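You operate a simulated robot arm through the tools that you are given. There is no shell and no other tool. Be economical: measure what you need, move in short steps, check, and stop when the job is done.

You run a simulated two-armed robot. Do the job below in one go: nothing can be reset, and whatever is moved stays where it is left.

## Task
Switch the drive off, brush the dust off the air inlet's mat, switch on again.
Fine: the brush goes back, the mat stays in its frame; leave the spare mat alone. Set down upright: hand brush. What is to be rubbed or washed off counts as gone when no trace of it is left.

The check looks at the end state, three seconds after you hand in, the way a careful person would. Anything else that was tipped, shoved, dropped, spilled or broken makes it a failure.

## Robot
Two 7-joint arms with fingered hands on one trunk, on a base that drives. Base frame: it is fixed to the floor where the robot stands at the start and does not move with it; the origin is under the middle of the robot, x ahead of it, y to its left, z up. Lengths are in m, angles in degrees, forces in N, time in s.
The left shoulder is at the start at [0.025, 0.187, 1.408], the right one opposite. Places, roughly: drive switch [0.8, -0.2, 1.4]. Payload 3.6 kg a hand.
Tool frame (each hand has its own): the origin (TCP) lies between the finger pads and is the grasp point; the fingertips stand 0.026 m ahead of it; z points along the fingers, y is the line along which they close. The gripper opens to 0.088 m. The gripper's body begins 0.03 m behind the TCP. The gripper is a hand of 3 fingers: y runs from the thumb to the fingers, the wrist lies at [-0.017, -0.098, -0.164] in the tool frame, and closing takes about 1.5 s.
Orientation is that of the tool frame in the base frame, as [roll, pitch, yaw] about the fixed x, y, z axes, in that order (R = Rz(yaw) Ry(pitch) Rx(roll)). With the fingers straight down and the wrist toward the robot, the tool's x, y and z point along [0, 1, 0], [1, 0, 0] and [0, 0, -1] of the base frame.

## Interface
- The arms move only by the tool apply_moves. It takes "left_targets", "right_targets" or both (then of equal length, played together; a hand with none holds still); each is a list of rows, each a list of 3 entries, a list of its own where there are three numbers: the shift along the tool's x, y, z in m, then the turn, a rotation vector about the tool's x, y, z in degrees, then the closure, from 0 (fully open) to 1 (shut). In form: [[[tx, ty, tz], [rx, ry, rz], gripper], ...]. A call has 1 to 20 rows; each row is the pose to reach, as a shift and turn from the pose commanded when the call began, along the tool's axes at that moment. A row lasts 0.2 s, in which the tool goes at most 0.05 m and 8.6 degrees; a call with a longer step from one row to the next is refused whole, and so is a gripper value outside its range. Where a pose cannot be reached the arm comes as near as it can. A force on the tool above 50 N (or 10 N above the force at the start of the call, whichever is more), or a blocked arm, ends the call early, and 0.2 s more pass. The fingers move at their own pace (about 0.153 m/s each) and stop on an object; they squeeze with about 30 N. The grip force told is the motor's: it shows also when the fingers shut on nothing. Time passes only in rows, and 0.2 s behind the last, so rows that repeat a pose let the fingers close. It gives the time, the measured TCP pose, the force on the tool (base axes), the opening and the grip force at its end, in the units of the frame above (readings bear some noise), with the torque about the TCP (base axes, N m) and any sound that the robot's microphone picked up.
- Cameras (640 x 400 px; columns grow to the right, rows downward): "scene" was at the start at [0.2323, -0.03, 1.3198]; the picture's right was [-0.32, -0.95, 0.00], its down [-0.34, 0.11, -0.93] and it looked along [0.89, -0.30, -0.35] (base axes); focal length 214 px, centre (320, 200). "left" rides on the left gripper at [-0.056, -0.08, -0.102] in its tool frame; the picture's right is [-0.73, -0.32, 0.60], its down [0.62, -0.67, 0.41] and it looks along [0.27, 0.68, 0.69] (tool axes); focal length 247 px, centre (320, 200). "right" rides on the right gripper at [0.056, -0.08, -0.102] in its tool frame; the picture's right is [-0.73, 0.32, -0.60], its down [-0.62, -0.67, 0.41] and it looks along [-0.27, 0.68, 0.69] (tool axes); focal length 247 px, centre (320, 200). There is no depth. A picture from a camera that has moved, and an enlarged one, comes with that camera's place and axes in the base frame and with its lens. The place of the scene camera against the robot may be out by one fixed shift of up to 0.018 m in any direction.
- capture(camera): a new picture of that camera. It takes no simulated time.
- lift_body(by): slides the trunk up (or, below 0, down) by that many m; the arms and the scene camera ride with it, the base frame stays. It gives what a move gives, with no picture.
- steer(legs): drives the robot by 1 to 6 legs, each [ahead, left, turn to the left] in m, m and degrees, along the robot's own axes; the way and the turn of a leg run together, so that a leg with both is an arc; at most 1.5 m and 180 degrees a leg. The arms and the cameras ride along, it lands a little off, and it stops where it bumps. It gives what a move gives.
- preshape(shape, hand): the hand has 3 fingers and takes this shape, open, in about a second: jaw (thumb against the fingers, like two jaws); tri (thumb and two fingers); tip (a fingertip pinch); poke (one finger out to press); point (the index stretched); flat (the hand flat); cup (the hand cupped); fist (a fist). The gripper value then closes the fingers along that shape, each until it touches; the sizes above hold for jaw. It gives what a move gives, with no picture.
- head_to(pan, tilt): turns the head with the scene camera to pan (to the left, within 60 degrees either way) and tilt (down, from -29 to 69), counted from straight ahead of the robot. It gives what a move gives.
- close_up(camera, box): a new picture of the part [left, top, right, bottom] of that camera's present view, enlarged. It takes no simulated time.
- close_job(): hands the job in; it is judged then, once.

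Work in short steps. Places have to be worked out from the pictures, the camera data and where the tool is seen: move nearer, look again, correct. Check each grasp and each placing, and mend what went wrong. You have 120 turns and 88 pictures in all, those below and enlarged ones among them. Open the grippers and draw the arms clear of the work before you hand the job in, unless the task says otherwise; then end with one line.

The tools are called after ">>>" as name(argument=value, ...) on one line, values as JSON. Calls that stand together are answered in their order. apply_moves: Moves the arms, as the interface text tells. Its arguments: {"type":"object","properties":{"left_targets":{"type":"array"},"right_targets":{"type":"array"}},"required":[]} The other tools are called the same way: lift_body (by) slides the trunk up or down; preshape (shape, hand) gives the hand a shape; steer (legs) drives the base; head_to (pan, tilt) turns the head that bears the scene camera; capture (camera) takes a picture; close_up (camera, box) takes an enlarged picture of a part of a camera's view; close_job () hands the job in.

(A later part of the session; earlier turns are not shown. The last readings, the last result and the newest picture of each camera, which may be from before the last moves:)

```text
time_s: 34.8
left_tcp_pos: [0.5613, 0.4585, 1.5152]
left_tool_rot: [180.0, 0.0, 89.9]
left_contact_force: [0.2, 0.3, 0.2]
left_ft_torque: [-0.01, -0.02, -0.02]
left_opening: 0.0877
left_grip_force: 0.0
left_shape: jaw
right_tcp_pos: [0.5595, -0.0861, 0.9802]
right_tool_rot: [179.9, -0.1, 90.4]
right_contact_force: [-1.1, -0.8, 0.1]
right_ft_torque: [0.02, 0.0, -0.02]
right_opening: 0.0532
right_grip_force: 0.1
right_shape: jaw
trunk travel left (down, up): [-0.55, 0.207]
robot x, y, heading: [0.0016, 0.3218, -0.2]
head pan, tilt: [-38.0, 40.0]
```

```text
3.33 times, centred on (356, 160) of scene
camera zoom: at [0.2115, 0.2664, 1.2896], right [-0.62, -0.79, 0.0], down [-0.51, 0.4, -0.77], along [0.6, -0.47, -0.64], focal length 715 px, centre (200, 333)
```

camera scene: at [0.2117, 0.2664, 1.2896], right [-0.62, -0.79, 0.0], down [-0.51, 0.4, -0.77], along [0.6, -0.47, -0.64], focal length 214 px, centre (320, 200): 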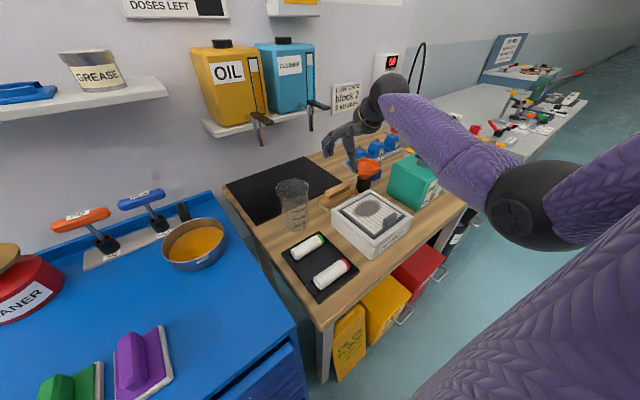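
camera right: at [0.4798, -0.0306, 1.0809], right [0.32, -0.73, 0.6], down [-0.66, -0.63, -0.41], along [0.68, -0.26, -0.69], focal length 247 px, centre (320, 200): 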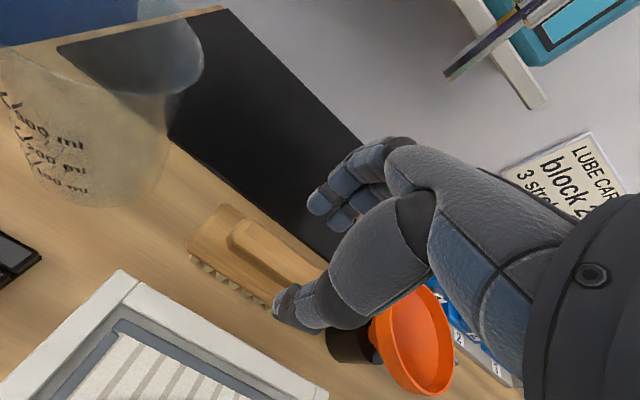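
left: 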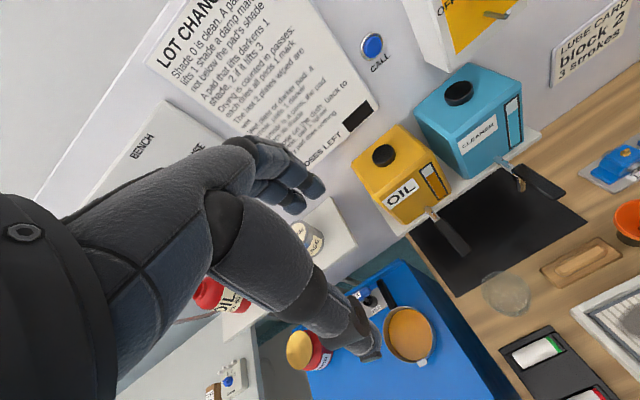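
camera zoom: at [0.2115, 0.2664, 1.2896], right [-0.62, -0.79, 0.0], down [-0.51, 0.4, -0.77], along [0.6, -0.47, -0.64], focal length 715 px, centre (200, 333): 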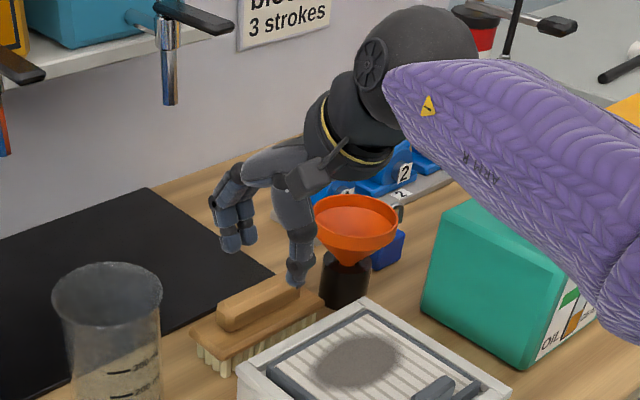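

Mat and brush are unmoved. With the fingers pre-closed to 53 mm the thumb should pass between frame and brush; I descend again.

>>> apply_moves(right_targets=[[[0.004, -0.001, 0.02], [0, 0, 0], 0.4], [[0.004, -0.001, 0.035], [0, 0, 0], 0.4], [[0.004, -0.001, 0.045], [0, 0, 0], 0.4], [[0.004, -0.001, 0.05], [0, 0, 0], 0.4], [[0.004, -0.001, 0.05], [0, 0, 0], 0.4]])

>>> capture(camera="right")

>>> close_up(camera="scene", box=[260, 100, 452, 220])

```text
time_s: 36.0
left_tcp_pos: [0.5624, 0.4586, 1.5141]
left_tool_rot: [179.9, 0.0, 90.0]
left_contact_force: [0.5, 0.8, -0.5]
left_ft_torque: [-0.04, 0.0, 0.0]
left_opening: 0.0878
left_grip_force: 0.0
left_shape: jaw
right_tcp_pos: [0.5594, -0.0819, 0.9299]
right_tool_rot: [179.7, -0.2, 90.3]
right_contact_force: [0.9, 0.2, -1.5]
right_ft_torque: [-0.02, -0.03, 0.03]
right_opening: 0.0531
right_grip_force: 0.1
right_shape: jaw
trunk travel left (down, up): [-0.55, 0.207]
robot x, y, heading: [-0.0016, 0.3186, -0.1]
head pan, tilt: [-38.0, 40.0]
```

```text
58 pictures are left
camera right: at [0.4795, -0.0269, 1.031], right [0.32, -0.73, 0.6], down [-0.66, -0.63, -0.42], along [0.68, -0.26, -0.68], focal length 247 px, centre (320, 200)
```

right: 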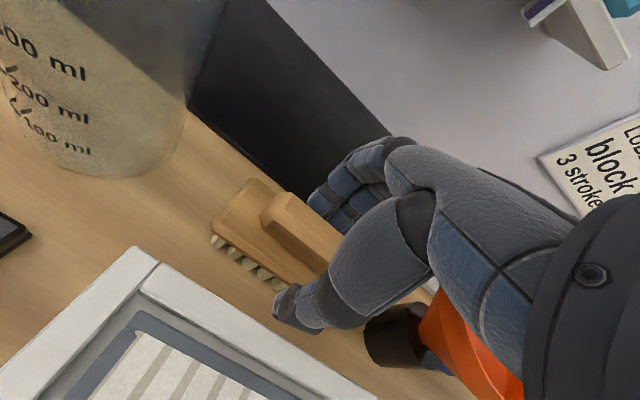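

```text
3.33 times, centred on (356, 160) of scene
camera zoom: at [0.2117, 0.2663, 1.2896], right [-0.62, -0.79, 0.0], down [-0.51, 0.4, -0.77], along [0.6, -0.47, -0.64], focal length 715 px, centre (200, 333)
```

zoom: 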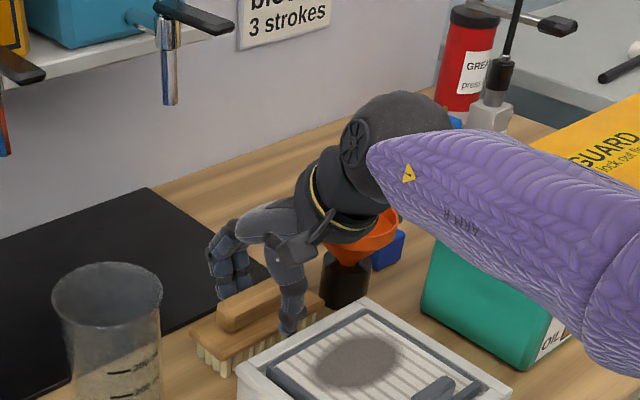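

Thumb in front of and fingers behind the handle, no contact. I shift 1 cm left to centre and close.

>>> apply_moves(right_targets=[[[0.01, -0.001, 0.002], [0, 0, 0], 0.4], [[0.01, -0.001, 0.002], [0, 0, 0], 0.6], [[0.01, -0.001, 0.002], [0, 0, 0], 0.8], [[0.01, -0.001, 0.002], [0, 0, 0], 1], [[0.01, -0.001, 0.002], [0, 0, 0], 1], [[0.01, -0.001, 0.002], [0, 0, 0], 1], [[0.01, -0.001, 0.002], [0, 0, 0], 1], [[0.01, -0.001, 0.002], [0, 0, 0], 1]])

>>> close_up(camera="scene", box=[260, 100, 452, 220])

```text
time_s: 37.8
left_tcp_pos: [0.5611, 0.4584, 1.5156]
left_tool_rot: [-180.0, 0.0, 89.9]
left_contact_force: [-0.3, 0.2, -0.1]
left_ft_torque: [0.0, -0.02, -0.01]
left_opening: 0.0875
left_grip_force: 0.1
left_shape: jaw
right_tcp_pos: [0.5585, -0.0725, 0.9278]
right_tool_rot: [179.6, 0.0, 90.4]
right_contact_force: [-0.7, -0.1, -0.1]
right_ft_torque: [0.01, 0.01, 0.0]
right_opening: 0.017
right_grip_force: 30.0
right_shape: jaw
trunk travel left (down, up): [-0.55, 0.207]
robot x, y, heading: [-0.0017, 0.3199, 0.0]
head pan, tilt: [-38.0, 40.0]
```

```text
3.33 times, centred on (356, 160) of scene
camera zoom: at [0.2118, 0.2662, 1.2896], right [-0.62, -0.79, 0.0], down [-0.51, 0.4, -0.77], along [0.6, -0.47, -0.64], focal length 715 px, centre (200, 333)
```

zoom: 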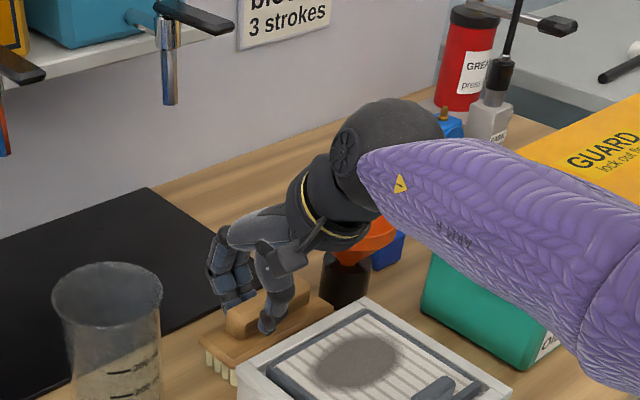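

Grip holds at 17 mm. I lift 6 cm to check that the brush comes along.

>>> apply_moves(right_targets=[[[0, 0, -0.02], [0, 0, 0], 1], [[0, 0, -0.04], [0, 0, 0], 1], [[0, 0, -0.07], [0, 0, 0], 1], [[0, 0, -0.07], [0, 0, 0], 1]])

>>> capture(camera="right")

>>> close_up(camera="scene", box=[260, 100, 452, 220])

```text
time_s: 38.8
left_tcp_pos: [0.5619, 0.4589, 1.5156]
left_tool_rot: [180.0, 0.0, 90.0]
left_contact_force: [0.7, -0.1, 0.3]
left_ft_torque: [-0.03, -0.02, 0.01]
left_opening: 0.0876
left_grip_force: 0.1
left_shape: jaw
right_tcp_pos: [0.556, -0.0736, 0.9984]
right_tool_rot: [179.8, -0.2, 90.3]
right_contact_force: [0.1, 0.1, -0.7]
right_ft_torque: [0.06, -0.02, -0.05]
right_opening: 0.0174
right_grip_force: 30.0
right_shape: jaw
trunk travel left (down, up): [-0.55, 0.207]
robot x, y, heading: [-0.001, 0.319, -0.1]
head pan, tilt: [-38.0, 40.0]
```

```text
55 pictures are left
camera right: at [0.4763, -0.018, 1.0999], right [0.32, -0.73, 0.6], down [-0.66, -0.63, -0.41], along [0.68, -0.26, -0.68], focal length 247 px, centre (320, 200)
```

right: 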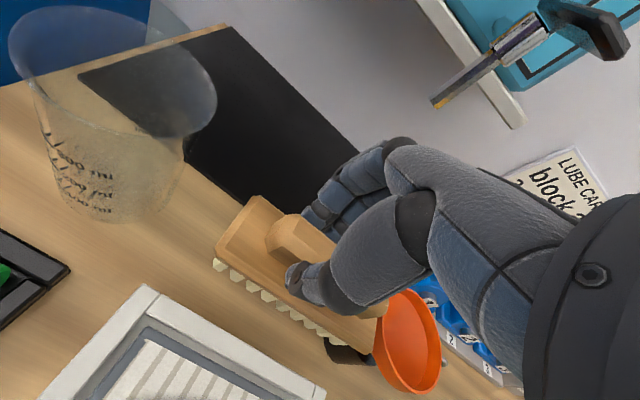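

```text
3.33 times, centred on (356, 160) of scene
camera zoom: at [0.2119, 0.2661, 1.2896], right [-0.62, -0.79, 0.0], down [-0.51, 0.4, -0.77], along [0.6, -0.47, -0.64], focal length 715 px, centre (200, 333)
```

zoom: 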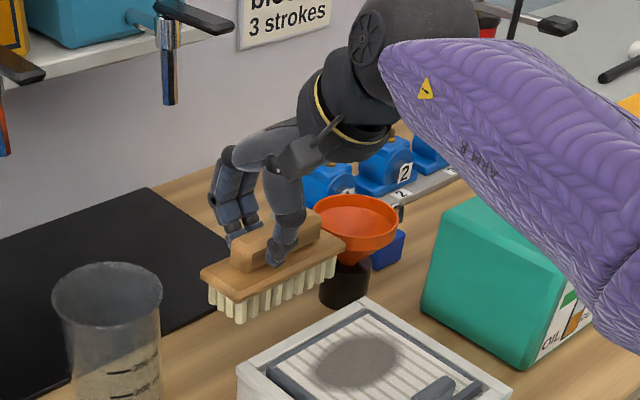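

The brush is held level. Before brushing I look closely at the mat, its rim and the dust.

>>> close_up(camera="scene", box=[324, 180, 420, 240])

```text
6.67 times, centred on (372, 210) of scene
camera zoom: at [0.2119, 0.2661, 1.2896], right [-0.62, -0.79, 0.0], down [-0.51, 0.4, -0.77], along [0.6, -0.47, -0.64], focal length 1430 px, centre (-27, 133)
```

zoom: 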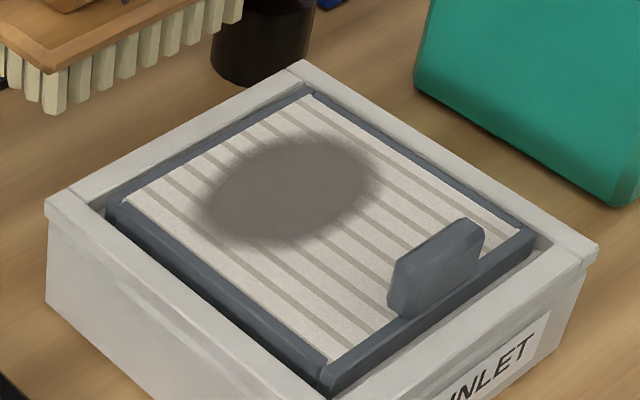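

The cloth spans roughly x 0.39–0.50, y -0.14 to -0.035, and the dust sits in its far half around [0.46, -0.088]. I carry the brush over to x = 0.47, still above the rim, and look.

>>> apply_moves(right_targets=[[[0, -0.02, -0.005], [0, 0, 0], 1], [[0, -0.05, -0.005], [0, 0, 0], 1], [[0, -0.086, -0.005], [0, 0, 0], 1], [[0, -0.086, -0.005], [0, 0, 0], 1]])

>>> close_up(camera="scene", box=[308, 150, 436, 230])

>>> capture(camera="right")

```text
time_s: 39.8
left_tcp_pos: [0.563, 0.4585, 1.5139]
left_tool_rot: [-180.0, 0.0, 90.0]
left_contact_force: [0.0, 0.4, 0.2]
left_ft_torque: [0.01, 0.04, -0.03]
left_opening: 0.0877
left_grip_force: 0.0
left_shape: jaw
right_tcp_pos: [0.4712, -0.0731, 1.0021]
right_tool_rot: [179.8, -0.1, 90.3]
right_contact_force: [0.0, 0.6, -1.8]
right_ft_torque: [0.0, 0.01, -0.01]
right_opening: 0.0175
right_grip_force: 30.0
right_shape: jaw
trunk travel left (down, up): [-0.55, 0.207]
robot x, y, heading: [0.0011, 0.3209, -0.3]
head pan, tilt: [-38.0, 40.0]
```

```text
5.00 times, centred on (372, 190) of scene
camera zoom: at [0.2125, 0.2661, 1.2895], right [-0.62, -0.79, 0.0], down [-0.51, 0.4, -0.77], along [0.6, -0.47, -0.64], focal length 1072 px, centre (60, 250)
```

zoom: 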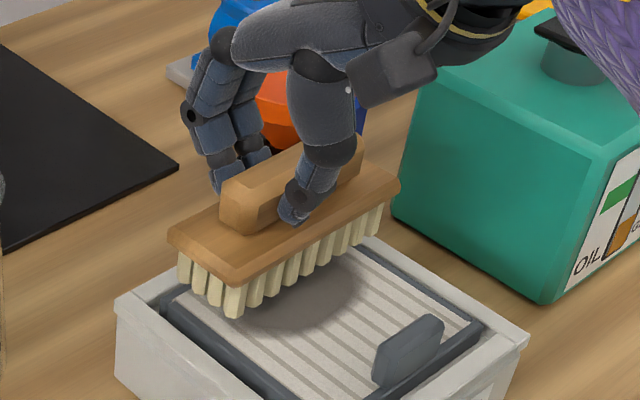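

```text
51 pictures are left
camera right: at [0.3909, -0.0174, 1.1031], right [0.32, -0.73, 0.6], down [-0.66, -0.63, -0.41], along [0.68, -0.26, -0.68], focal length 247 px, centre (320, 200)
```

right: 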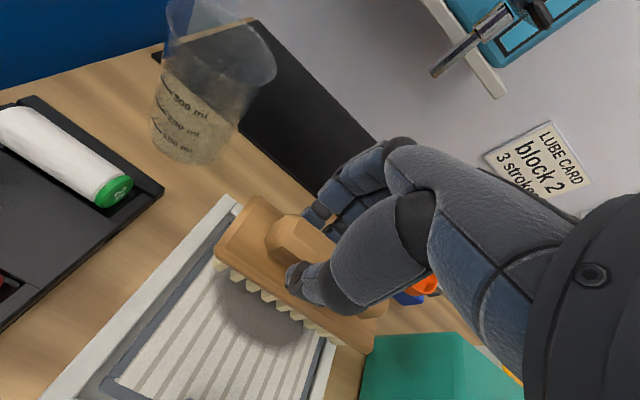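

The brush hovers over the dust. I lower it gently in small steps toward contact.

>>> apply_moves(right_targets=[[[0, 0, 0.01], [0, 0, 0], 1], [[0, 0, 0.018], [0, 0, 0], 1], [[0, 0, 0.024], [0, 0, 0], 1], [[0, 0, 0.028], [0, 0, 0], 1], [[0, 0, 0.028], [0, 0, 0], 1]])

>>> close_up(camera="scene", box=[308, 150, 436, 230])

```text
time_s: 40.8
left_tcp_pos: [0.5598, 0.4601, 1.516]
left_tool_rot: [179.9, 0.1, 89.9]
left_contact_force: [0.3, -0.4, -0.9]
left_ft_torque: [0.01, 0.02, -0.02]
left_opening: 0.0874
left_grip_force: 0.1
left_shape: jaw
right_tcp_pos: [0.4768, -0.0747, 0.9892]
right_tool_rot: [177.8, 0.3, 90.1]
right_contact_force: [-11.3, 4.9, 28.1]
right_ft_torque: [0.14, 0.48, 0.01]
right_opening: 0.0209
right_grip_force: 29.8
right_shape: jaw
trunk travel left (down, up): [-0.55, 0.207]
robot x, y, heading: [0.0042, 0.3199, -0.1]
head pan, tilt: [-38.0, 40.0]
stopped in row 5 (right hand): the force on the tool passed its limit (the readings are from after the stop); the commanded pose is now the measured one
```

```text
5.00 times, centred on (372, 190) of scene
camera zoom: at [0.2096, 0.2673, 1.2899], right [-0.62, -0.79, 0.0], down [-0.5, 0.4, -0.77], along [0.6, -0.47, -0.64], focal length 1072 px, centre (60, 250)
```

zoom: 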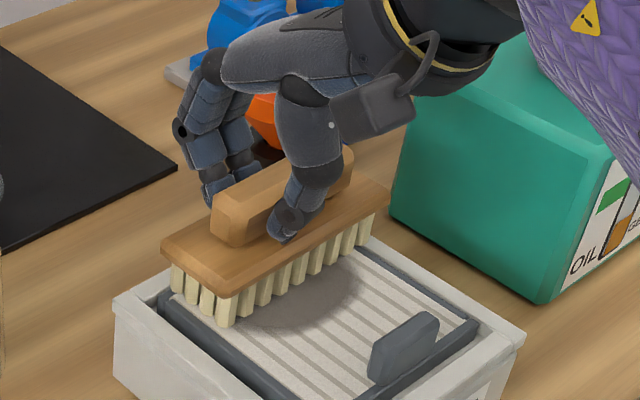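

Contact came at z about 0.989, probably with the far row on the rim. I lift slightly, shift 2 cm nearer and look.

>>> apply_moves(right_targets=[[[0, 0, -0.012], [0, 0, 0], 1], [[0, -0.01, -0.012], [2, 0, 0], 1], [[0.002, -0.024, -0.01], [2, 0, 0], 1], [[0.002, -0.024, -0.008], [2, 0, 0], 1], [[0.002, -0.024, -0.008], [2, 0, 0], 1]])

>>> close_up(camera="scene", box=[308, 150, 436, 230])

>>> close_up(camera="right", box=[80, 180, 400, 380])

```text
time_s: 42.0
left_tcp_pos: [0.561, 0.4579, 1.5149]
left_tool_rot: [-179.9, -0.1, 89.8]
left_contact_force: [0.2, 0.9, 0.7]
left_ft_torque: [0.03, 0.0, 0.0]
left_opening: 0.0878
left_grip_force: 0.2
left_shape: jaw
right_tcp_pos: [0.4511, -0.0743, 0.9911]
right_tool_rot: [-179.4, 0.2, 90.1]
right_contact_force: [0.1, 0.6, -0.9]
right_ft_torque: [-0.01, 0.01, -0.04]
right_opening: 0.0189
right_grip_force: 29.6
right_shape: jaw
trunk travel left (down, up): [-0.55, 0.207]
robot x, y, heading: [0.0013, 0.3196, -0.3]
head pan, tilt: [-38.0, 40.0]
```

```text
5.00 times, centred on (372, 190) of scene
camera zoom: at [0.2115, 0.2663, 1.2896], right [-0.62, -0.79, 0.0], down [-0.51, 0.4, -0.77], along [0.6, -0.47, -0.64], focal length 1072 px, centre (60, 250)
```

zoom: 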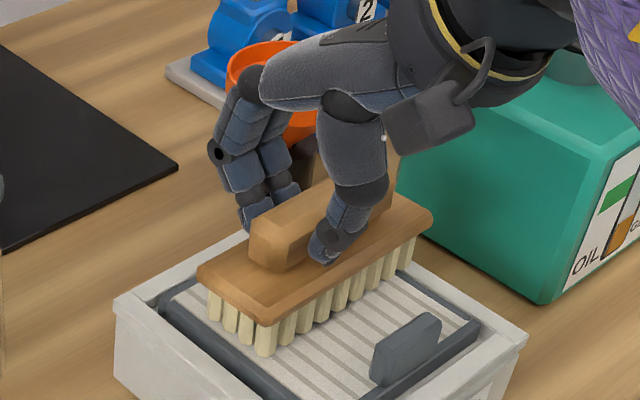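

```text
2.00 times, centred on (240, 280) of right
camera zoom: at [0.3725, -0.018, 1.0928], right [0.33, -0.73, 0.6], down [-0.67, -0.63, -0.4], along [0.67, -0.27, -0.69], focal length 494 px, centre (480, 40)
```

zoom: 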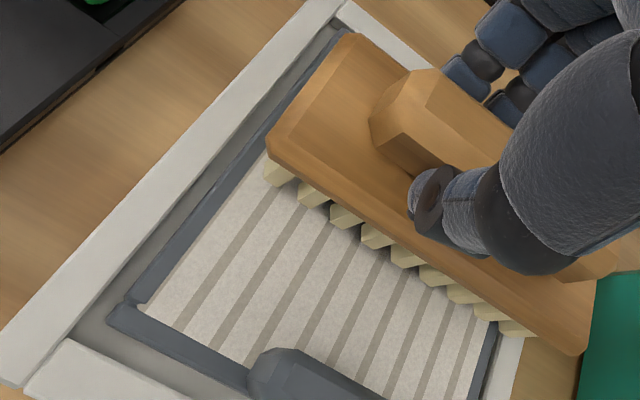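

The bristle row (about 113 mm) just fits the cloth width if I centre it: it sits about 9 mm too far right. I shift it left and lower slowly.

>>> apply_moves(right_targets=[[[0.009, 0, 0], [0, 0, 0], 1], [[0.009, 0, 0.004], [0, 0, 0], 1], [[0.009, 0, 0.008], [0, 0, 0], 1], [[0.009, 0, 0.011], [0, 0, 0], 1], [[0.009, 0, 0.011], [0, 0, 0], 1]])

>>> close_up(camera="scene", box=[308, 150, 436, 230])

>>> close_up(camera="right", box=[80, 180, 400, 380])

```text
time_s: 43.2
left_tcp_pos: [0.5584, 0.4603, 1.5174]
left_tool_rot: [179.7, 0.2, 89.9]
left_contact_force: [-0.3, -0.7, -0.6]
left_ft_torque: [-0.04, -0.01, 0.04]
left_opening: 0.0876
left_grip_force: 0.1
left_shape: jaw
right_tcp_pos: [0.4517, -0.0641, 0.9872]
right_tool_rot: [179.6, 0.4, 90.2]
right_contact_force: [-4.6, -2.5, 43.2]
right_ft_torque: [-0.04, 0.35, -0.04]
right_opening: 0.0214
right_grip_force: 30.2
right_shape: jaw
trunk travel left (down, up): [-0.55, 0.207]
robot x, y, heading: [0.0029, 0.3182, -0.3]
head pan, tilt: [-38.0, 40.0]
```

```text
5.00 times, centred on (372, 190) of scene
camera zoom: at [0.208, 0.2683, 1.2906], right [-0.62, -0.79, 0.0], down [-0.5, 0.4, -0.77], along [0.6, -0.47, -0.64], focal length 1072 px, centre (60, 250)
```

zoom: 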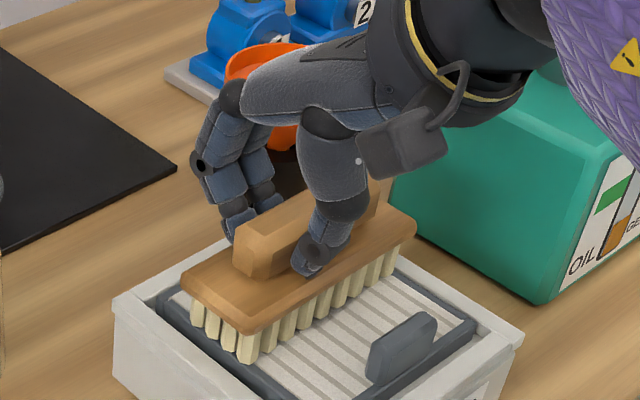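

```text
2.00 times, centred on (240, 280) of right
camera zoom: at [0.3719, -0.008, 1.0873], right [0.32, -0.73, 0.61], down [-0.66, -0.63, -0.41], along [0.68, -0.27, -0.68], focal length 494 px, centre (480, 40)
```

zoom: 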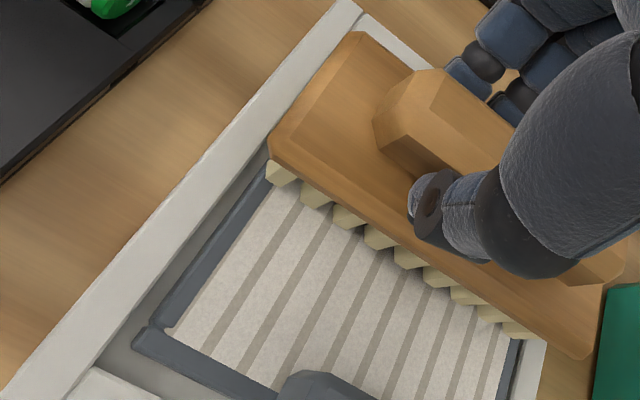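

43 N is more than needed; contact is at about 0.988. I ease up 6 mm and stroke back and forth along x with light pressure.

>>> apply_moves(right_targets=[[[0, 0, -0.006], [0, 0, 0], 1], [[0, 0.01, -0.006], [0, 0, 0], 1], [[0, 0.018, -0.006], [0, 0, 0], 1], [[0, 0.006, -0.006], [0, 0, 0], 1], [[0, -0.006, -0.006], [0, 0, 0], 1], [[0, -0.018, -0.006], [0, 0, 0], 1], [[0, -0.028, -0.006], [0, 0, 0], 1], [[0, -0.016, -0.006], [0, 0, 0], 1], [[0, -0.004, -0.006], [0, 0, 0], 1], [[0, 0.008, -0.006], [0, 0, 0], 1], [[0, 0.018, -0.006], [0, 0, 0], 1], [[0, 0.006, -0.006], [0, 0, 0], 1], [[0, -0.006, -0.006], [0, 0, 0], 1], [[0, -0.018, -0.006], [0, 0, 0], 1], [[0, -0.028, -0.006], [0, 0, 0], 1], [[0, -0.028, -0.006], [0, 0, 0], 1]])

>>> close_up(camera="scene", box=[308, 150, 436, 230])

```text
time_s: 46.6
left_tcp_pos: [0.5613, 0.4591, 1.5152]
left_tool_rot: [-180.0, 0.1, 89.8]
left_contact_force: [0.9, -0.5, 0.5]
left_ft_torque: [0.01, 0.0, -0.03]
left_opening: 0.0877
left_grip_force: 0.0
left_shape: jaw
right_tcp_pos: [0.4241, -0.064, 0.987]
right_tool_rot: [-179.5, 0.1, 90.2]
right_contact_force: [6.4, 1.3, 16.8]
right_ft_torque: [0.01, -0.17, -0.03]
right_opening: 0.0201
right_grip_force: 30.6
right_shape: jaw
trunk travel left (down, up): [-0.55, 0.207]
robot x, y, heading: [-0.0021, 0.3214, -0.3]
head pan, tilt: [-38.0, 40.0]
```

```text
5.00 times, centred on (372, 190) of scene
camera zoom: at [0.2114, 0.2673, 1.2897], right [-0.62, -0.79, 0.0], down [-0.51, 0.4, -0.77], along [0.6, -0.47, -0.64], focal length 1072 px, centre (60, 250)
```

zoom: 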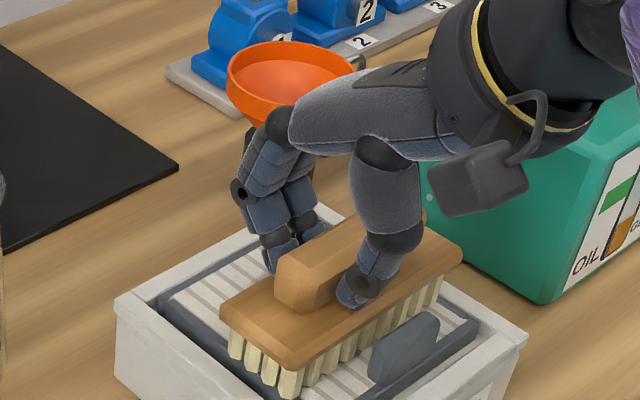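

The exposed far strip looks clean. I lift the brush off and move it over its resting place to see the whole mat.

>>> apply_moves(right_targets=[[[0, 0, -0.015], [0, 0, 0], 1], [[0, 0.04, -0.02], [0, 0, 0], 1], [[0, 0.085, -0.02], [0, 0, 0], 1], [[0, 0.134, -0.02], [0, 0, 0], 1], [[0, 0.134, -0.02], [0, 0, 0], 1]])

>>> close_up(camera="scene", box=[308, 165, 436, 245])

>>> capture(camera="right")

```text
time_s: 47.8
left_tcp_pos: [0.5606, 0.4574, 1.516]
left_tool_rot: [-180.0, 0.0, 89.8]
left_contact_force: [-0.3, -0.4, -0.6]
left_ft_torque: [0.0, -0.01, 0.06]
left_opening: 0.0873
left_grip_force: 0.1
left_shape: jaw
right_tcp_pos: [0.5573, -0.0677, 1.005]
right_tool_rot: [-179.4, 0.3, 90.3]
right_contact_force: [1.0, -0.2, -1.0]
right_ft_torque: [0.02, 0.02, 0.02]
right_opening: 0.0186
right_grip_force: 29.8
right_shape: jaw
trunk travel left (down, up): [-0.55, 0.207]
robot x, y, heading: [0.0017, 0.3225, -0.3]
head pan, tilt: [-38.0, 40.0]
```

```text
5.00 times, centred on (372, 205) of scene
camera zoom: at [0.2107, 0.2661, 1.2897], right [-0.62, -0.79, 0.0], down [-0.51, 0.4, -0.77], along [0.6, -0.47, -0.64], focal length 1072 px, centre (60, 175)
```

zoom: 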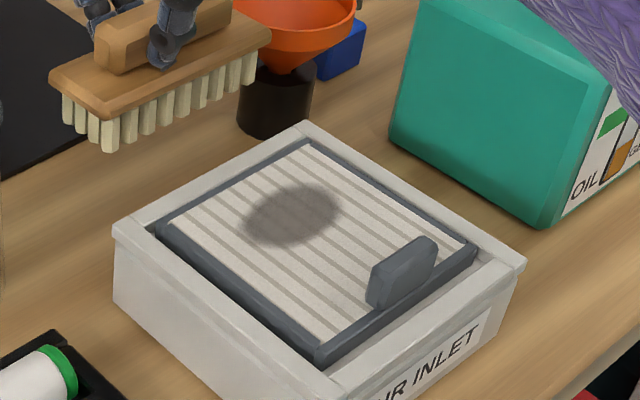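

```text
43 pictures are left
camera right: at [0.4792, -0.0106, 1.1067], right [0.33, -0.73, 0.6], down [-0.67, -0.63, -0.4], along [0.67, -0.27, -0.69], focal length 247 px, centre (320, 200)
```

right: 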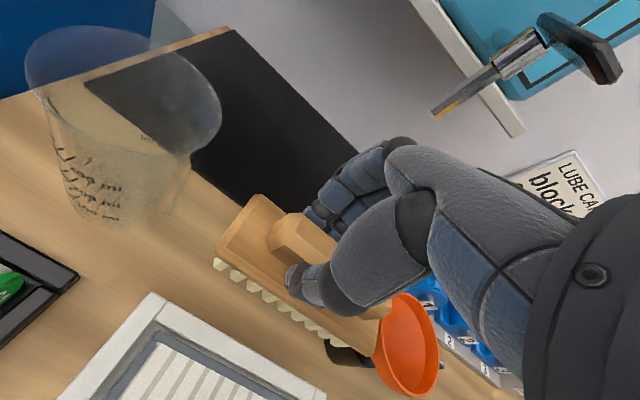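

The patch has shrunk a good deal, so the brushing works, and the mat is still seated. I go back for more strokes.

>>> apply_moves(right_targets=[[[0.002, -0.045, 0], [0, 0, 0], 1], [[0.002, -0.09, 0], [0, 0, 0], 1], [[0.002, -0.09, 0.012], [0, 0, 0], 1], [[0.002, -0.09, 0.019], [0, 0, 0], 1], [[0.002, -0.102, 0.021], [0, 0, 0], 1], [[0.002, -0.114, 0.021], [0, 0, 0], 1], [[0.002, -0.126, 0.021], [0, 0, 0], 1], [[0.002, -0.134, 0.021], [0, 0, 0], 1], [[0.002, -0.122, 0.021], [0, 0, 0], 1], [[0.002, -0.11, 0.021], [0, 0, 0], 1], [[0.002, -0.098, 0.021], [0, 0, 0], 1], [[0.002, -0.088, 0.021], [0, 0, 0], 1], [[0.002, -0.1, 0.021], [0, 0, 0], 1], [[0.002, -0.112, 0.021], [0, 0, 0], 1], [[0.002, -0.124, 0.021], [0, 0, 0], 1], [[0.002, -0.134, 0.021], [0, 0, 0], 1], [[0.002, -0.122, 0.021], [0, 0, 0], 1], [[0.002, -0.11, 0.021], [0, 0, 0], 1], [[0.002, -0.098, 0.021], [0, 0, 0], 1], [[0.002, -0.088, 0.021], [0, 0, 0], 1]])

>>> apply_moves(right_targets=[[[0, -0.012, 0], [0, 0, 0], 1], [[0, -0.024, 0], [0, 0, 0], 1], [[0, -0.036, 0], [0, 0, 0], 1], [[0, -0.046, 0], [0, 0, 0], 1], [[0, -0.034, 0], [0, 0, 0], 1], [[0, -0.022, 0], [0, 0, 0], 1], [[0, -0.01, 0], [0, 0, 0], 1], [[0, 0, 0], [0, 0, 0], 1], [[0, -0.012, 0], [0, 0, 0], 1], [[0, -0.024, 0], [0, 0, 0], 1], [[0, -0.036, 0], [0, 0, 0], 1], [[0, -0.046, 0], [0, 0, 0], 1], [[0, -0.03, -0.02], [0, 0, 0], 1], [[0, 0.01, -0.025], [0, 0, 0], 1], [[0, 0.05, -0.025], [0, 0, 0], 1], [[0, 0.088, -0.025], [0, 0, 0], 1], [[0, 0.088, -0.025], [0, 0, 0], 1]])

>>> close_up(camera="scene", box=[308, 165, 436, 245])

```text
time_s: 52.0
left_tcp_pos: [0.5598, 0.4587, 1.5152]
left_tool_rot: [179.9, 0.1, 89.8]
left_contact_force: [-0.3, -0.2, -0.9]
left_ft_torque: [-0.02, 0.02, -0.01]
left_opening: 0.0877
left_grip_force: 0.0
left_shape: jaw
right_tcp_pos: [0.4674, -0.0614, 0.9858]
right_tool_rot: [-179.5, 0.2, 90.3]
right_contact_force: [-10.0, 0.0, 19.2]
right_ft_torque: [0.0, 0.37, 0.03]
right_opening: 0.0197
right_grip_force: 30.0
right_shape: jaw
trunk travel left (down, up): [-0.55, 0.207]
robot x, y, heading: [0.0025, 0.3203, -0.3]
head pan, tilt: [-38.0, 40.0]
```

```text
time_s: 55.6
left_tcp_pos: [0.5614, 0.4585, 1.5152]
left_tool_rot: [-180.0, 0.1, 89.8]
left_contact_force: [-0.1, -0.1, 0.1]
left_ft_torque: [-0.02, -0.03, 0.03]
left_opening: 0.0878
left_grip_force: 0.1
left_shape: jaw
right_tcp_pos: [0.5574, -0.0618, 1.0062]
right_tool_rot: [-179.4, 0.1, 90.2]
right_contact_force: [-0.1, -0.8, -0.1]
right_ft_torque: [0.02, 0.01, 0.0]
right_opening: 0.0184
right_grip_force: 29.7
right_shape: jaw
trunk travel left (down, up): [-0.55, 0.207]
robot x, y, heading: [-0.0022, 0.3171, -0.2]
head pan, tilt: [-38.0, 40.0]
```

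```text
5.00 times, centred on (372, 205) of scene
camera zoom: at [0.2108, 0.2661, 1.2897], right [-0.62, -0.79, 0.0], down [-0.51, 0.4, -0.77], along [0.6, -0.47, -0.64], focal length 1072 px, centre (60, 175)
```

zoom: 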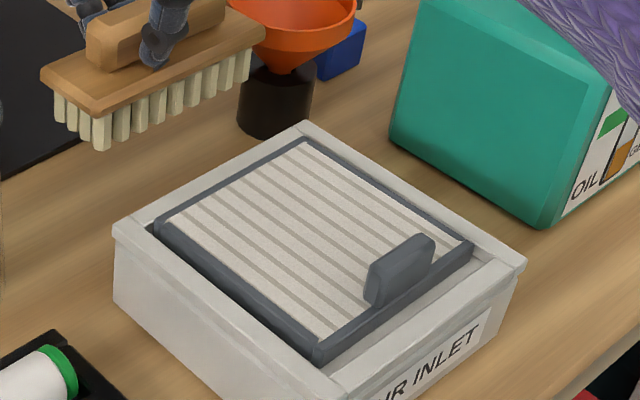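

No patch is visible any more. I check at greater enlargement for traces.

>>> close_up(camera="scene", box=[334, 188, 406, 233])

>>> capture(camera="right")

```text
8.89 times, centred on (370, 210) of scene
camera zoom: at [0.2108, 0.2661, 1.2897], right [-0.62, -0.79, 0.0], down [-0.51, 0.4, -0.77], along [0.6, -0.47, -0.64], focal length 1906 px, centre (-124, 107)
```

zoom: 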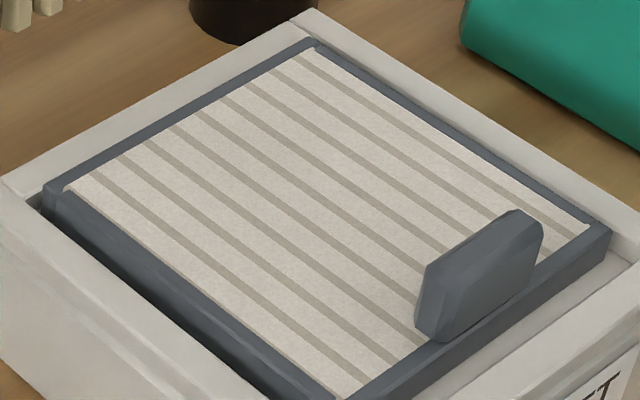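

```text
40 pictures are left
camera right: at [0.48, -0.0052, 1.1093], right [0.33, -0.73, 0.6], down [-0.67, -0.63, -0.4], along [0.67, -0.27, -0.69], focal length 247 px, centre (320, 200)
```

right: 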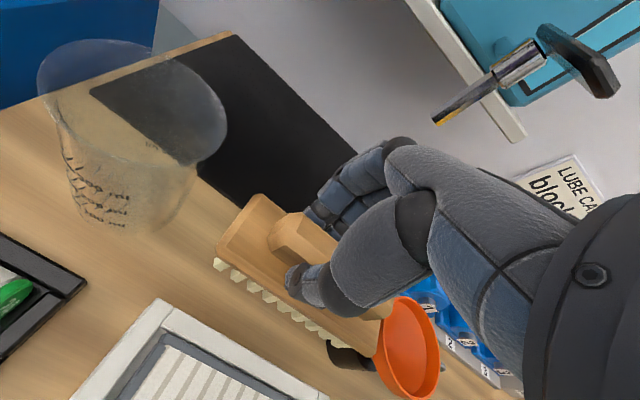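

The mat is clean and in its frame. I lower the brush back to where it stood (TCP [0.5585, -0.0725, 0.928]), slowly near the bench.

>>> apply_moves(right_targets=[[[-0.0107, 0.001, 0.02], [-0.5, 0, 0], 1], [[-0.0107, 0.001, 0.045], [-1, 0, 0], 1], [[-0.0107, 0.001, 0.06], [-1, 0, 0], 1], [[-0.0107, 0.001, 0.068], [-1, 0, 0], 1], [[-0.0107, 0.001, 0.073], [-1, 0, 0], 1], [[-0.0107, 0.001, 0.077], [-1, 0, 0], 1], [[-0.0107, 0.001, 0.078], [-1, 0, 0], 1]])

>>> close_up(camera="scene", box=[276, 120, 436, 220])

```text
time_s: 57.2
left_tcp_pos: [0.5624, 0.4596, 1.5141]
left_tool_rot: [179.9, 0.0, 89.7]
left_contact_force: [-0.6, -0.1, 0.0]
left_ft_torque: [0.0, 0.04, 0.0]
left_opening: 0.0879
left_grip_force: 0.1
left_shape: jaw
right_tcp_pos: [0.5582, -0.0724, 0.9298]
right_tool_rot: [179.6, 0.2, 90.3]
right_contact_force: [-0.4, 0.0, -0.9]
right_ft_torque: [0.06, 0.0, -0.02]
right_opening: 0.0185
right_grip_force: 29.8
right_shape: jaw
trunk travel left (down, up): [-0.55, 0.207]
robot x, y, heading: [0.0005, 0.3193, -0.2]
head pan, tilt: [-38.0, 40.0]
```

```text
4.00 times, centred on (356, 170) of scene
camera zoom: at [0.2117, 0.2662, 1.2896], right [-0.62, -0.79, 0.0], down [-0.51, 0.4, -0.77], along [0.6, -0.47, -0.64], focal length 858 px, centre (176, 320)
```

zoom: 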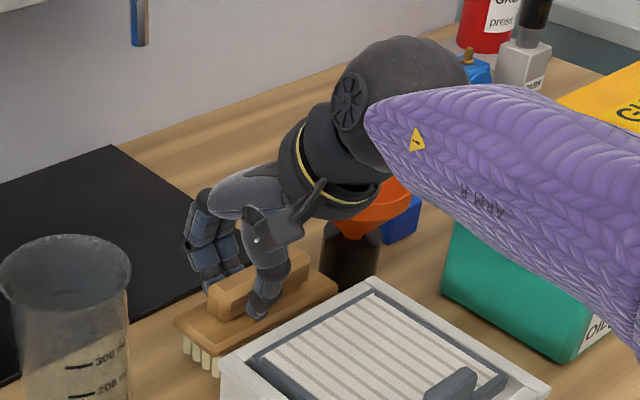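

No contact yet; I feel further down in millimetre steps.

>>> apply_moves(right_targets=[[[0, 0, 0.002], [0, 0, 0], 1], [[0, 0, 0.003], [0, 0, 0], 1], [[0, 0, 0.004], [0, 0, 0], 1], [[0, 0, 0.004], [0, 0, 0], 1]])

```text
time_s: 58.2
left_tcp_pos: [0.5621, 0.4587, 1.5153]
left_tool_rot: [180.0, 0.0, 89.8]
left_contact_force: [0.0, 0.1, 0.2]
left_ft_torque: [-0.01, -0.02, 0.02]
left_opening: 0.0878
left_grip_force: 0.0
left_shape: jaw
right_tcp_pos: [0.5579, -0.0723, 0.9268]
right_tool_rot: [179.6, 0.2, 90.2]
right_contact_force: [0.9, -0.2, -1.6]
right_ft_torque: [0.02, 0.02, -0.01]
right_opening: 0.0184
right_grip_force: 29.9
right_shape: jaw
trunk travel left (down, up): [-0.55, 0.207]
robot x, y, heading: [-0.0028, 0.3219, -0.2]
head pan, tilt: [-38.0, 40.0]
```

Still free; a few millimetres more.

>>> apply_moves(right_targets=[[[0, 0, 0.002], [0, 0, 0], 1], [[0, 0, 0.004], [0, 0, 0], 1], [[0, 0, 0.005], [0, 0, 0], 1], [[0, 0, 0.005], [0, 0, 0], 1]])

>>> close_up(camera="right", box=[160, 160, 400, 310])

```text
time_s: 59.2
left_tcp_pos: [0.5597, 0.46, 1.5143]
left_tool_rot: [179.9, 0.1, 89.8]
left_contact_force: [0.2, 0.6, 0.5]
left_ft_torque: [0.01, 0.02, -0.01]
left_opening: 0.0877
left_grip_force: 0.1
left_shape: jaw
right_tcp_pos: [0.5574, -0.073, 0.9243]
right_tool_rot: [179.3, 0.2, 90.2]
right_contact_force: [-2.4, 1.1, 9.6]
right_ft_torque: [0.05, 0.03, -0.02]
right_opening: 0.0189
right_grip_force: 29.8
right_shape: jaw
trunk travel left (down, up): [-0.55, 0.207]
robot x, y, heading: [0.0022, 0.322, -0.2]
head pan, tilt: [-38.0, 40.0]
```

```text
2.67 times, centred on (280, 235) of right
camera zoom: at [0.4776, -0.0169, 1.0237], right [0.31, -0.73, 0.61], down [-0.66, -0.63, -0.42], along [0.68, -0.27, -0.68], focal length 659 px, centre (427, 107)
```

zoom: 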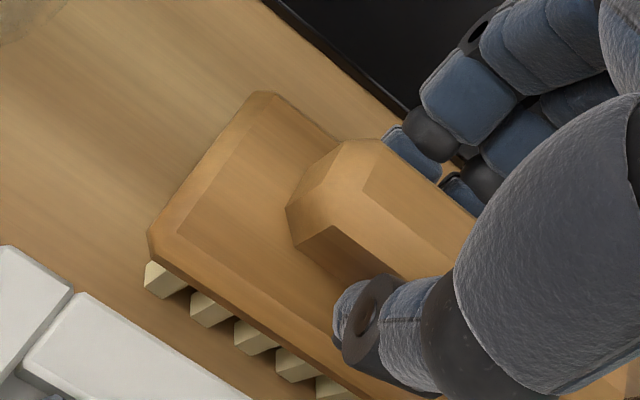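

The bristles bear on the bench with about 10 N. I open the fingers part way and lift straight up.

>>> apply_moves(right_targets=[[[0, 0, -0.001], [0, 0, 0], 0.7], [[0, 0, -0.001], [0, 0, 0], 0.5], [[0, 0, -0.001], [0, 0, 0], 0.4], [[0, 0, -0.001], [0, 0, 0], 0.4], [[0, 0, -0.02], [0, 0, 0], 0.4], [[0, 0, -0.05], [0, 0, 0], 0.4], [[0, 0, -0.09], [0, 0, 0], 0.4], [[0, 0, -0.12], [0, 0, 0], 0.4], [[0, 0, -0.12], [0, 0, 0], 0.4]])

>>> close_up(camera="scene", box=[260, 100, 452, 220])

```text
time_s: 61.2
left_tcp_pos: [0.5621, 0.4589, 1.5145]
left_tool_rot: [-179.9, 0.0, 89.7]
left_contact_force: [-0.4, 0.2, -0.6]
left_ft_torque: [0.0, 0.01, -0.02]
left_opening: 0.0879
left_grip_force: 0.0
left_shape: jaw
right_tcp_pos: [0.5561, -0.0725, 1.0422]
right_tool_rot: [179.6, 0.2, 90.2]
right_contact_force: [-0.4, 0.3, 0.2]
right_ft_torque: [0.01, 0.0, 0.03]
right_opening: 0.0522
right_grip_force: 0.0
right_shape: jaw
trunk travel left (down, up): [-0.55, 0.207]
robot x, y, heading: [-0.0004, 0.3195, -0.1]
head pan, tilt: [-38.0, 40.0]
```

```text
3.33 times, centred on (356, 160) of scene
camera zoom: at [0.2117, 0.2662, 1.2896], right [-0.62, -0.79, 0.0], down [-0.51, 0.4, -0.77], along [0.6, -0.47, -0.64], focal length 715 px, centre (200, 333)
```

zoom: 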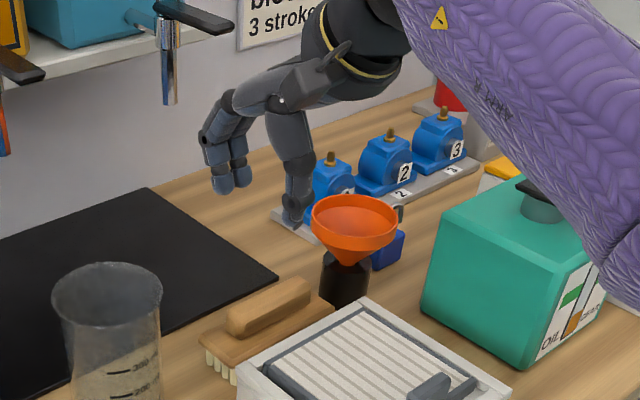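

The brush stands upright, essentially where it was. I raise the hand straight up well clear of everything, opening it fully.

>>> apply_moves(right_targets=[[[0, -0.01, -0.04], [0, 0, 0], 0.4], [[0, -0.02, -0.08], [0, 0, 0], 0.4], [[0, -0.03, -0.12], [0, 0, 0], 0.2], [[0, -0.04, -0.16], [0, 0, 0], 0], [[0, -0.05, -0.2], [0, 0, 0], 0], [[0, -0.055, -0.24], [0, 0, 0], 0], [[0, -0.055, -0.28], [0, 0, 0], 0], [[0, -0.055, -0.32], [0, 0, 0], 0], [[0, -0.055, -0.36], [0, 0, 0], 0], [[0, -0.055, -0.4], [0, 0, 0], 0], [[0, -0.055, -0.44], [0, 0, 0], 0], [[0, -0.055, -0.44], [0, 0, 0], 0]])

>>> close_up(camera="scene", box=[280, 140, 440, 240])

```text
time_s: 63.8
left_tcp_pos: [0.562, 0.459, 1.5147]
left_tool_rot: [-179.9, 0.0, 89.9]
left_contact_force: [-0.1, -0.9, -1.5]
left_ft_torque: [-0.02, 0.01, -0.01]
left_opening: 0.0875
left_grip_force: 0.1
left_shape: jaw
right_tcp_pos: [0.5585, -0.103, 1.4773]
right_tool_rot: [179.6, 0.3, 90.2]
right_contact_force: [0.5, 0.4, 0.2]
right_ft_torque: [-0.01, 0.03, 0.01]
right_opening: 0.0879
right_grip_force: 0.0
right_shape: jaw
right hand out of reach, approached as far as the arm can: row 7, 8, 9, 10, 11, 12
trunk travel left (down, up): [-0.55, 0.207]
robot x, y, heading: [0.0023, 0.3206, -0.2]
head pan, tilt: [-38.0, 40.0]
```

```text
4.00 times, centred on (360, 190) of scene
camera zoom: at [0.2119, 0.2658, 1.2895], right [-0.62, -0.79, 0.0], down [-0.51, 0.4, -0.77], along [0.6, -0.47, -0.64], focal length 858 px, centre (160, 240)
```

zoom: 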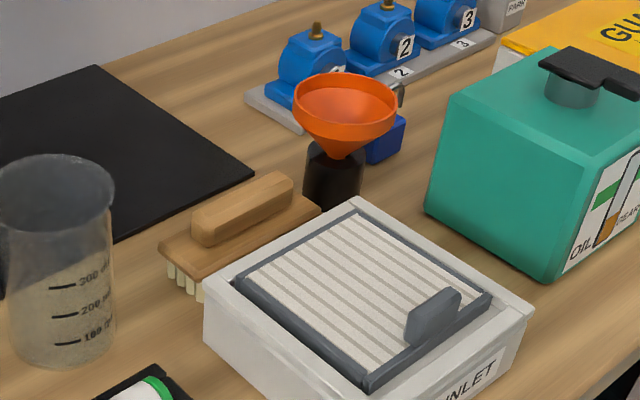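

All is in order on the bench. I drive back to the right by 0.3 m, so that the switch is turned from the same stance as before.

>>> steer(legs=[[0, -0.3, 0]])

>>> apply_moves(right_targets=[[[0, -0.006, 0], [-8.2, 0, 0], 0], [[0, -0.012, 0], [-16.4, 0, 0], 0], [[0, -0.018, 0], [-24.6, 0, 0], 0], [[0, -0.024, 0], [-32.8, 0, 0], 0], [[0, -0.03, 0], [-41, 0, 0], 0], [[0, -0.036, 0], [-49.2, 0, 0], 0], [[0, -0.04, 0], [-57.4, 0, 0], 0], [[0, -0.04, 0], [-65.6, 0, 0], 0], [[0, -0.04, 0], [-73.8, 0, 0], 0], [[0, -0.04, 0], [-82, 0, 0], 0], [[0, -0.04, 0], [-90, 0, 0], 0], [[0, -0.04, 0], [-90, 0, 0], 0]])

```text
time_s: 65.9
left_tcp_pos: [0.5608, 0.1517, 1.5148]
left_tool_rot: [180.0, 0.0, 90.0]
left_contact_force: [0.3, -0.5, 0.4]
left_ft_torque: [0.05, 0.04, -0.02]
left_opening: 0.0878
left_grip_force: 0.0
left_shape: jaw
right_tcp_pos: [0.5588, -0.4095, 1.4784]
right_tool_rot: [179.5, 0.2, 90.4]
right_contact_force: [0.5, 0.5, 0.8]
right_ft_torque: [0.03, 0.0, 0.03]
right_opening: 0.0877
right_grip_force: 0.1
right_shape: jaw
trunk travel left (down, up): [-0.55, 0.207]
robot x, y, heading: [0.0012, 0.0123, -0.2]
head pan, tilt: [-38.0, 40.0]
```

```text
time_s: 68.5
left_tcp_pos: [0.5607, 0.1518, 1.5156]
left_tool_rot: [-180.0, 0.0, 90.0]
left_contact_force: [-0.3, 0.3, -0.5]
left_ft_torque: [0.0, -0.02, -0.03]
left_opening: 0.0878
left_grip_force: 0.1
left_shape: jaw
right_tcp_pos: [0.5182, -0.4091, 1.4788]
right_tool_rot: [89.5, 0.2, 90.2]
right_contact_force: [0.2, 0.4, 0.0]
right_ft_torque: [-0.02, 0.02, -0.04]
right_opening: 0.0877
right_grip_force: 0.0
right_shape: jaw
trunk travel left (down, up): [-0.55, 0.207]
robot x, y, heading: [0.0005, 0.0118, 0.1]
head pan, tilt: [-38.0, 40.0]
```

The hand points forward again. I roll it to the angle at which I let go of the knob, and bring it in line.

>>> apply_moves(right_targets=[[[0.015, -0.004, 0.006], [0, 0, -8], 0], [[0.03, -0.008, 0.012], [0, 0, -16], 0], [[0.045, -0.012, 0.018], [0, 0, -24], 0], [[0.06, -0.016, 0.024], [0, 0, -32], 0], [[0.075, -0.02, 0.03], [0, 0, -40], 0], [[0.09, -0.024, 0.036], [0, 0, -48], 0], [[0.105, -0.028, 0.042], [0, 0, -56], 0], [[0.12, -0.032, 0.048], [0, 0, -64], 0], [[0.135, -0.036, 0.054], [0, 0, -72], 0], [[0.15, -0.04, 0.06], [0, 0, -80], 0], [[0.165, -0.045, 0.066], [0, 0, -88], 0], [[0.18, -0.05, 0.072], [0, 0, -96], 0], [[0.195, -0.055, 0.08], [0, 0, -104], 0], [[0.21, -0.06, 0.09], [0, 0, -112], 0], [[0.225, -0.065, 0.1], [0, 0, -120], 0], [[0.24, -0.07, 0.105], [0, 0, -128], 0], [[0.258, -0.0735, 0.11], [0, 0, -135], 0], [[0.258, -0.0735, 0.11], [0, 0, -135], 0]])

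>>> capture(camera="right")

```text
time_s: 72.3
left_tcp_pos: [0.5619, 0.1525, 1.5157]
left_tool_rot: [180.0, 0.0, 89.9]
left_contact_force: [-0.9, -0.5, 0.3]
left_ft_torque: [0.0, -0.03, -0.01]
left_opening: 0.0877
left_grip_force: 0.0
left_shape: jaw
right_tcp_pos: [0.6279, -0.1516, 1.4036]
right_tool_rot: [-89.3, 44.7, -89.1]
right_contact_force: [-0.2, 0.2, -0.6]
right_ft_torque: [0.02, -0.03, -0.02]
right_opening: 0.0878
right_grip_force: 0.1
right_shape: jaw
trunk travel left (down, up): [-0.55, 0.207]
robot x, y, heading: [0.0032, 0.0166, -0.3]
head pan, tilt: [-38.0, 40.0]
```

```text
35 pictures are left
camera right: at [0.5256, -0.2484, 1.4195], right [-0.61, 0.74, 0.29], down [0.4, -0.02, 0.91], along [0.69, 0.67, -0.29], focal length 247 px, centre (320, 200)
```

right: 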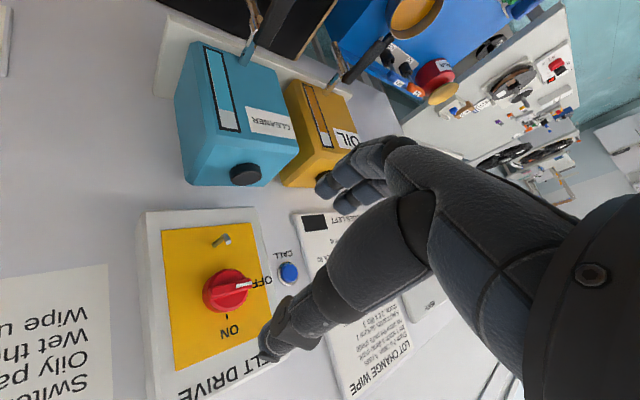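

Same view as when I let go of the knob. I advance to x = 0.781 with open fingers, then close.

>>> apply_moves(right_targets=[[[-0.001, -0.001, 0.04], [0, 0, 0], 0], [[-0.001, -0.001, 0.08], [0, 0, 0], 0], [[-0.001, -0.001, 0.11], [0, 0, 0], 0], [[-0.001, -0.001, 0.135], [0, 0, 0], 0], [[-0.001, -0.001, 0.153], [0, 0, 0], 0], [[-0.001, -0.001, 0.153], [0, 0, 0], 0], [[-0.001, -0.001, 0.153], [0, 0, 0], 0.4], [[-0.001, -0.001, 0.153], [0, 0, 0], 0.7], [[-0.001, -0.001, 0.153], [0, 0, 0], 1], [[-0.001, -0.001, 0.153], [0, 0, 0], 1], [[-0.001, -0.001, 0.153], [0, 0, 0], 1], [[-0.001, -0.001, 0.153], [0, 0, 0], 1], [[-0.001, -0.001, 0.153], [0, 0, 0], 1]])

```text
time_s: 75.1
left_tcp_pos: [0.5635, 0.1527, 1.5149]
left_tool_rot: [179.9, 0.1, 90.1]
left_contact_force: [0.1, 0.3, -0.6]
left_ft_torque: [0.01, -0.04, 0.0]
left_opening: 0.0876
left_grip_force: 0.1
left_shape: jaw
right_tcp_pos: [0.7813, -0.1456, 1.4048]
right_tool_rot: [-89.8, 44.7, -89.5]
right_contact_force: [-6.1, 7.5, -16.1]
right_ft_torque: [0.17, 0.43, 0.19]
right_opening: 0.0297
right_grip_force: 30.7
right_shape: jaw
trunk travel left (down, up): [-0.55, 0.207]
robot x, y, heading: [0.0019, 0.0134, -0.2]
head pan, tilt: [-38.0, 40.0]
```

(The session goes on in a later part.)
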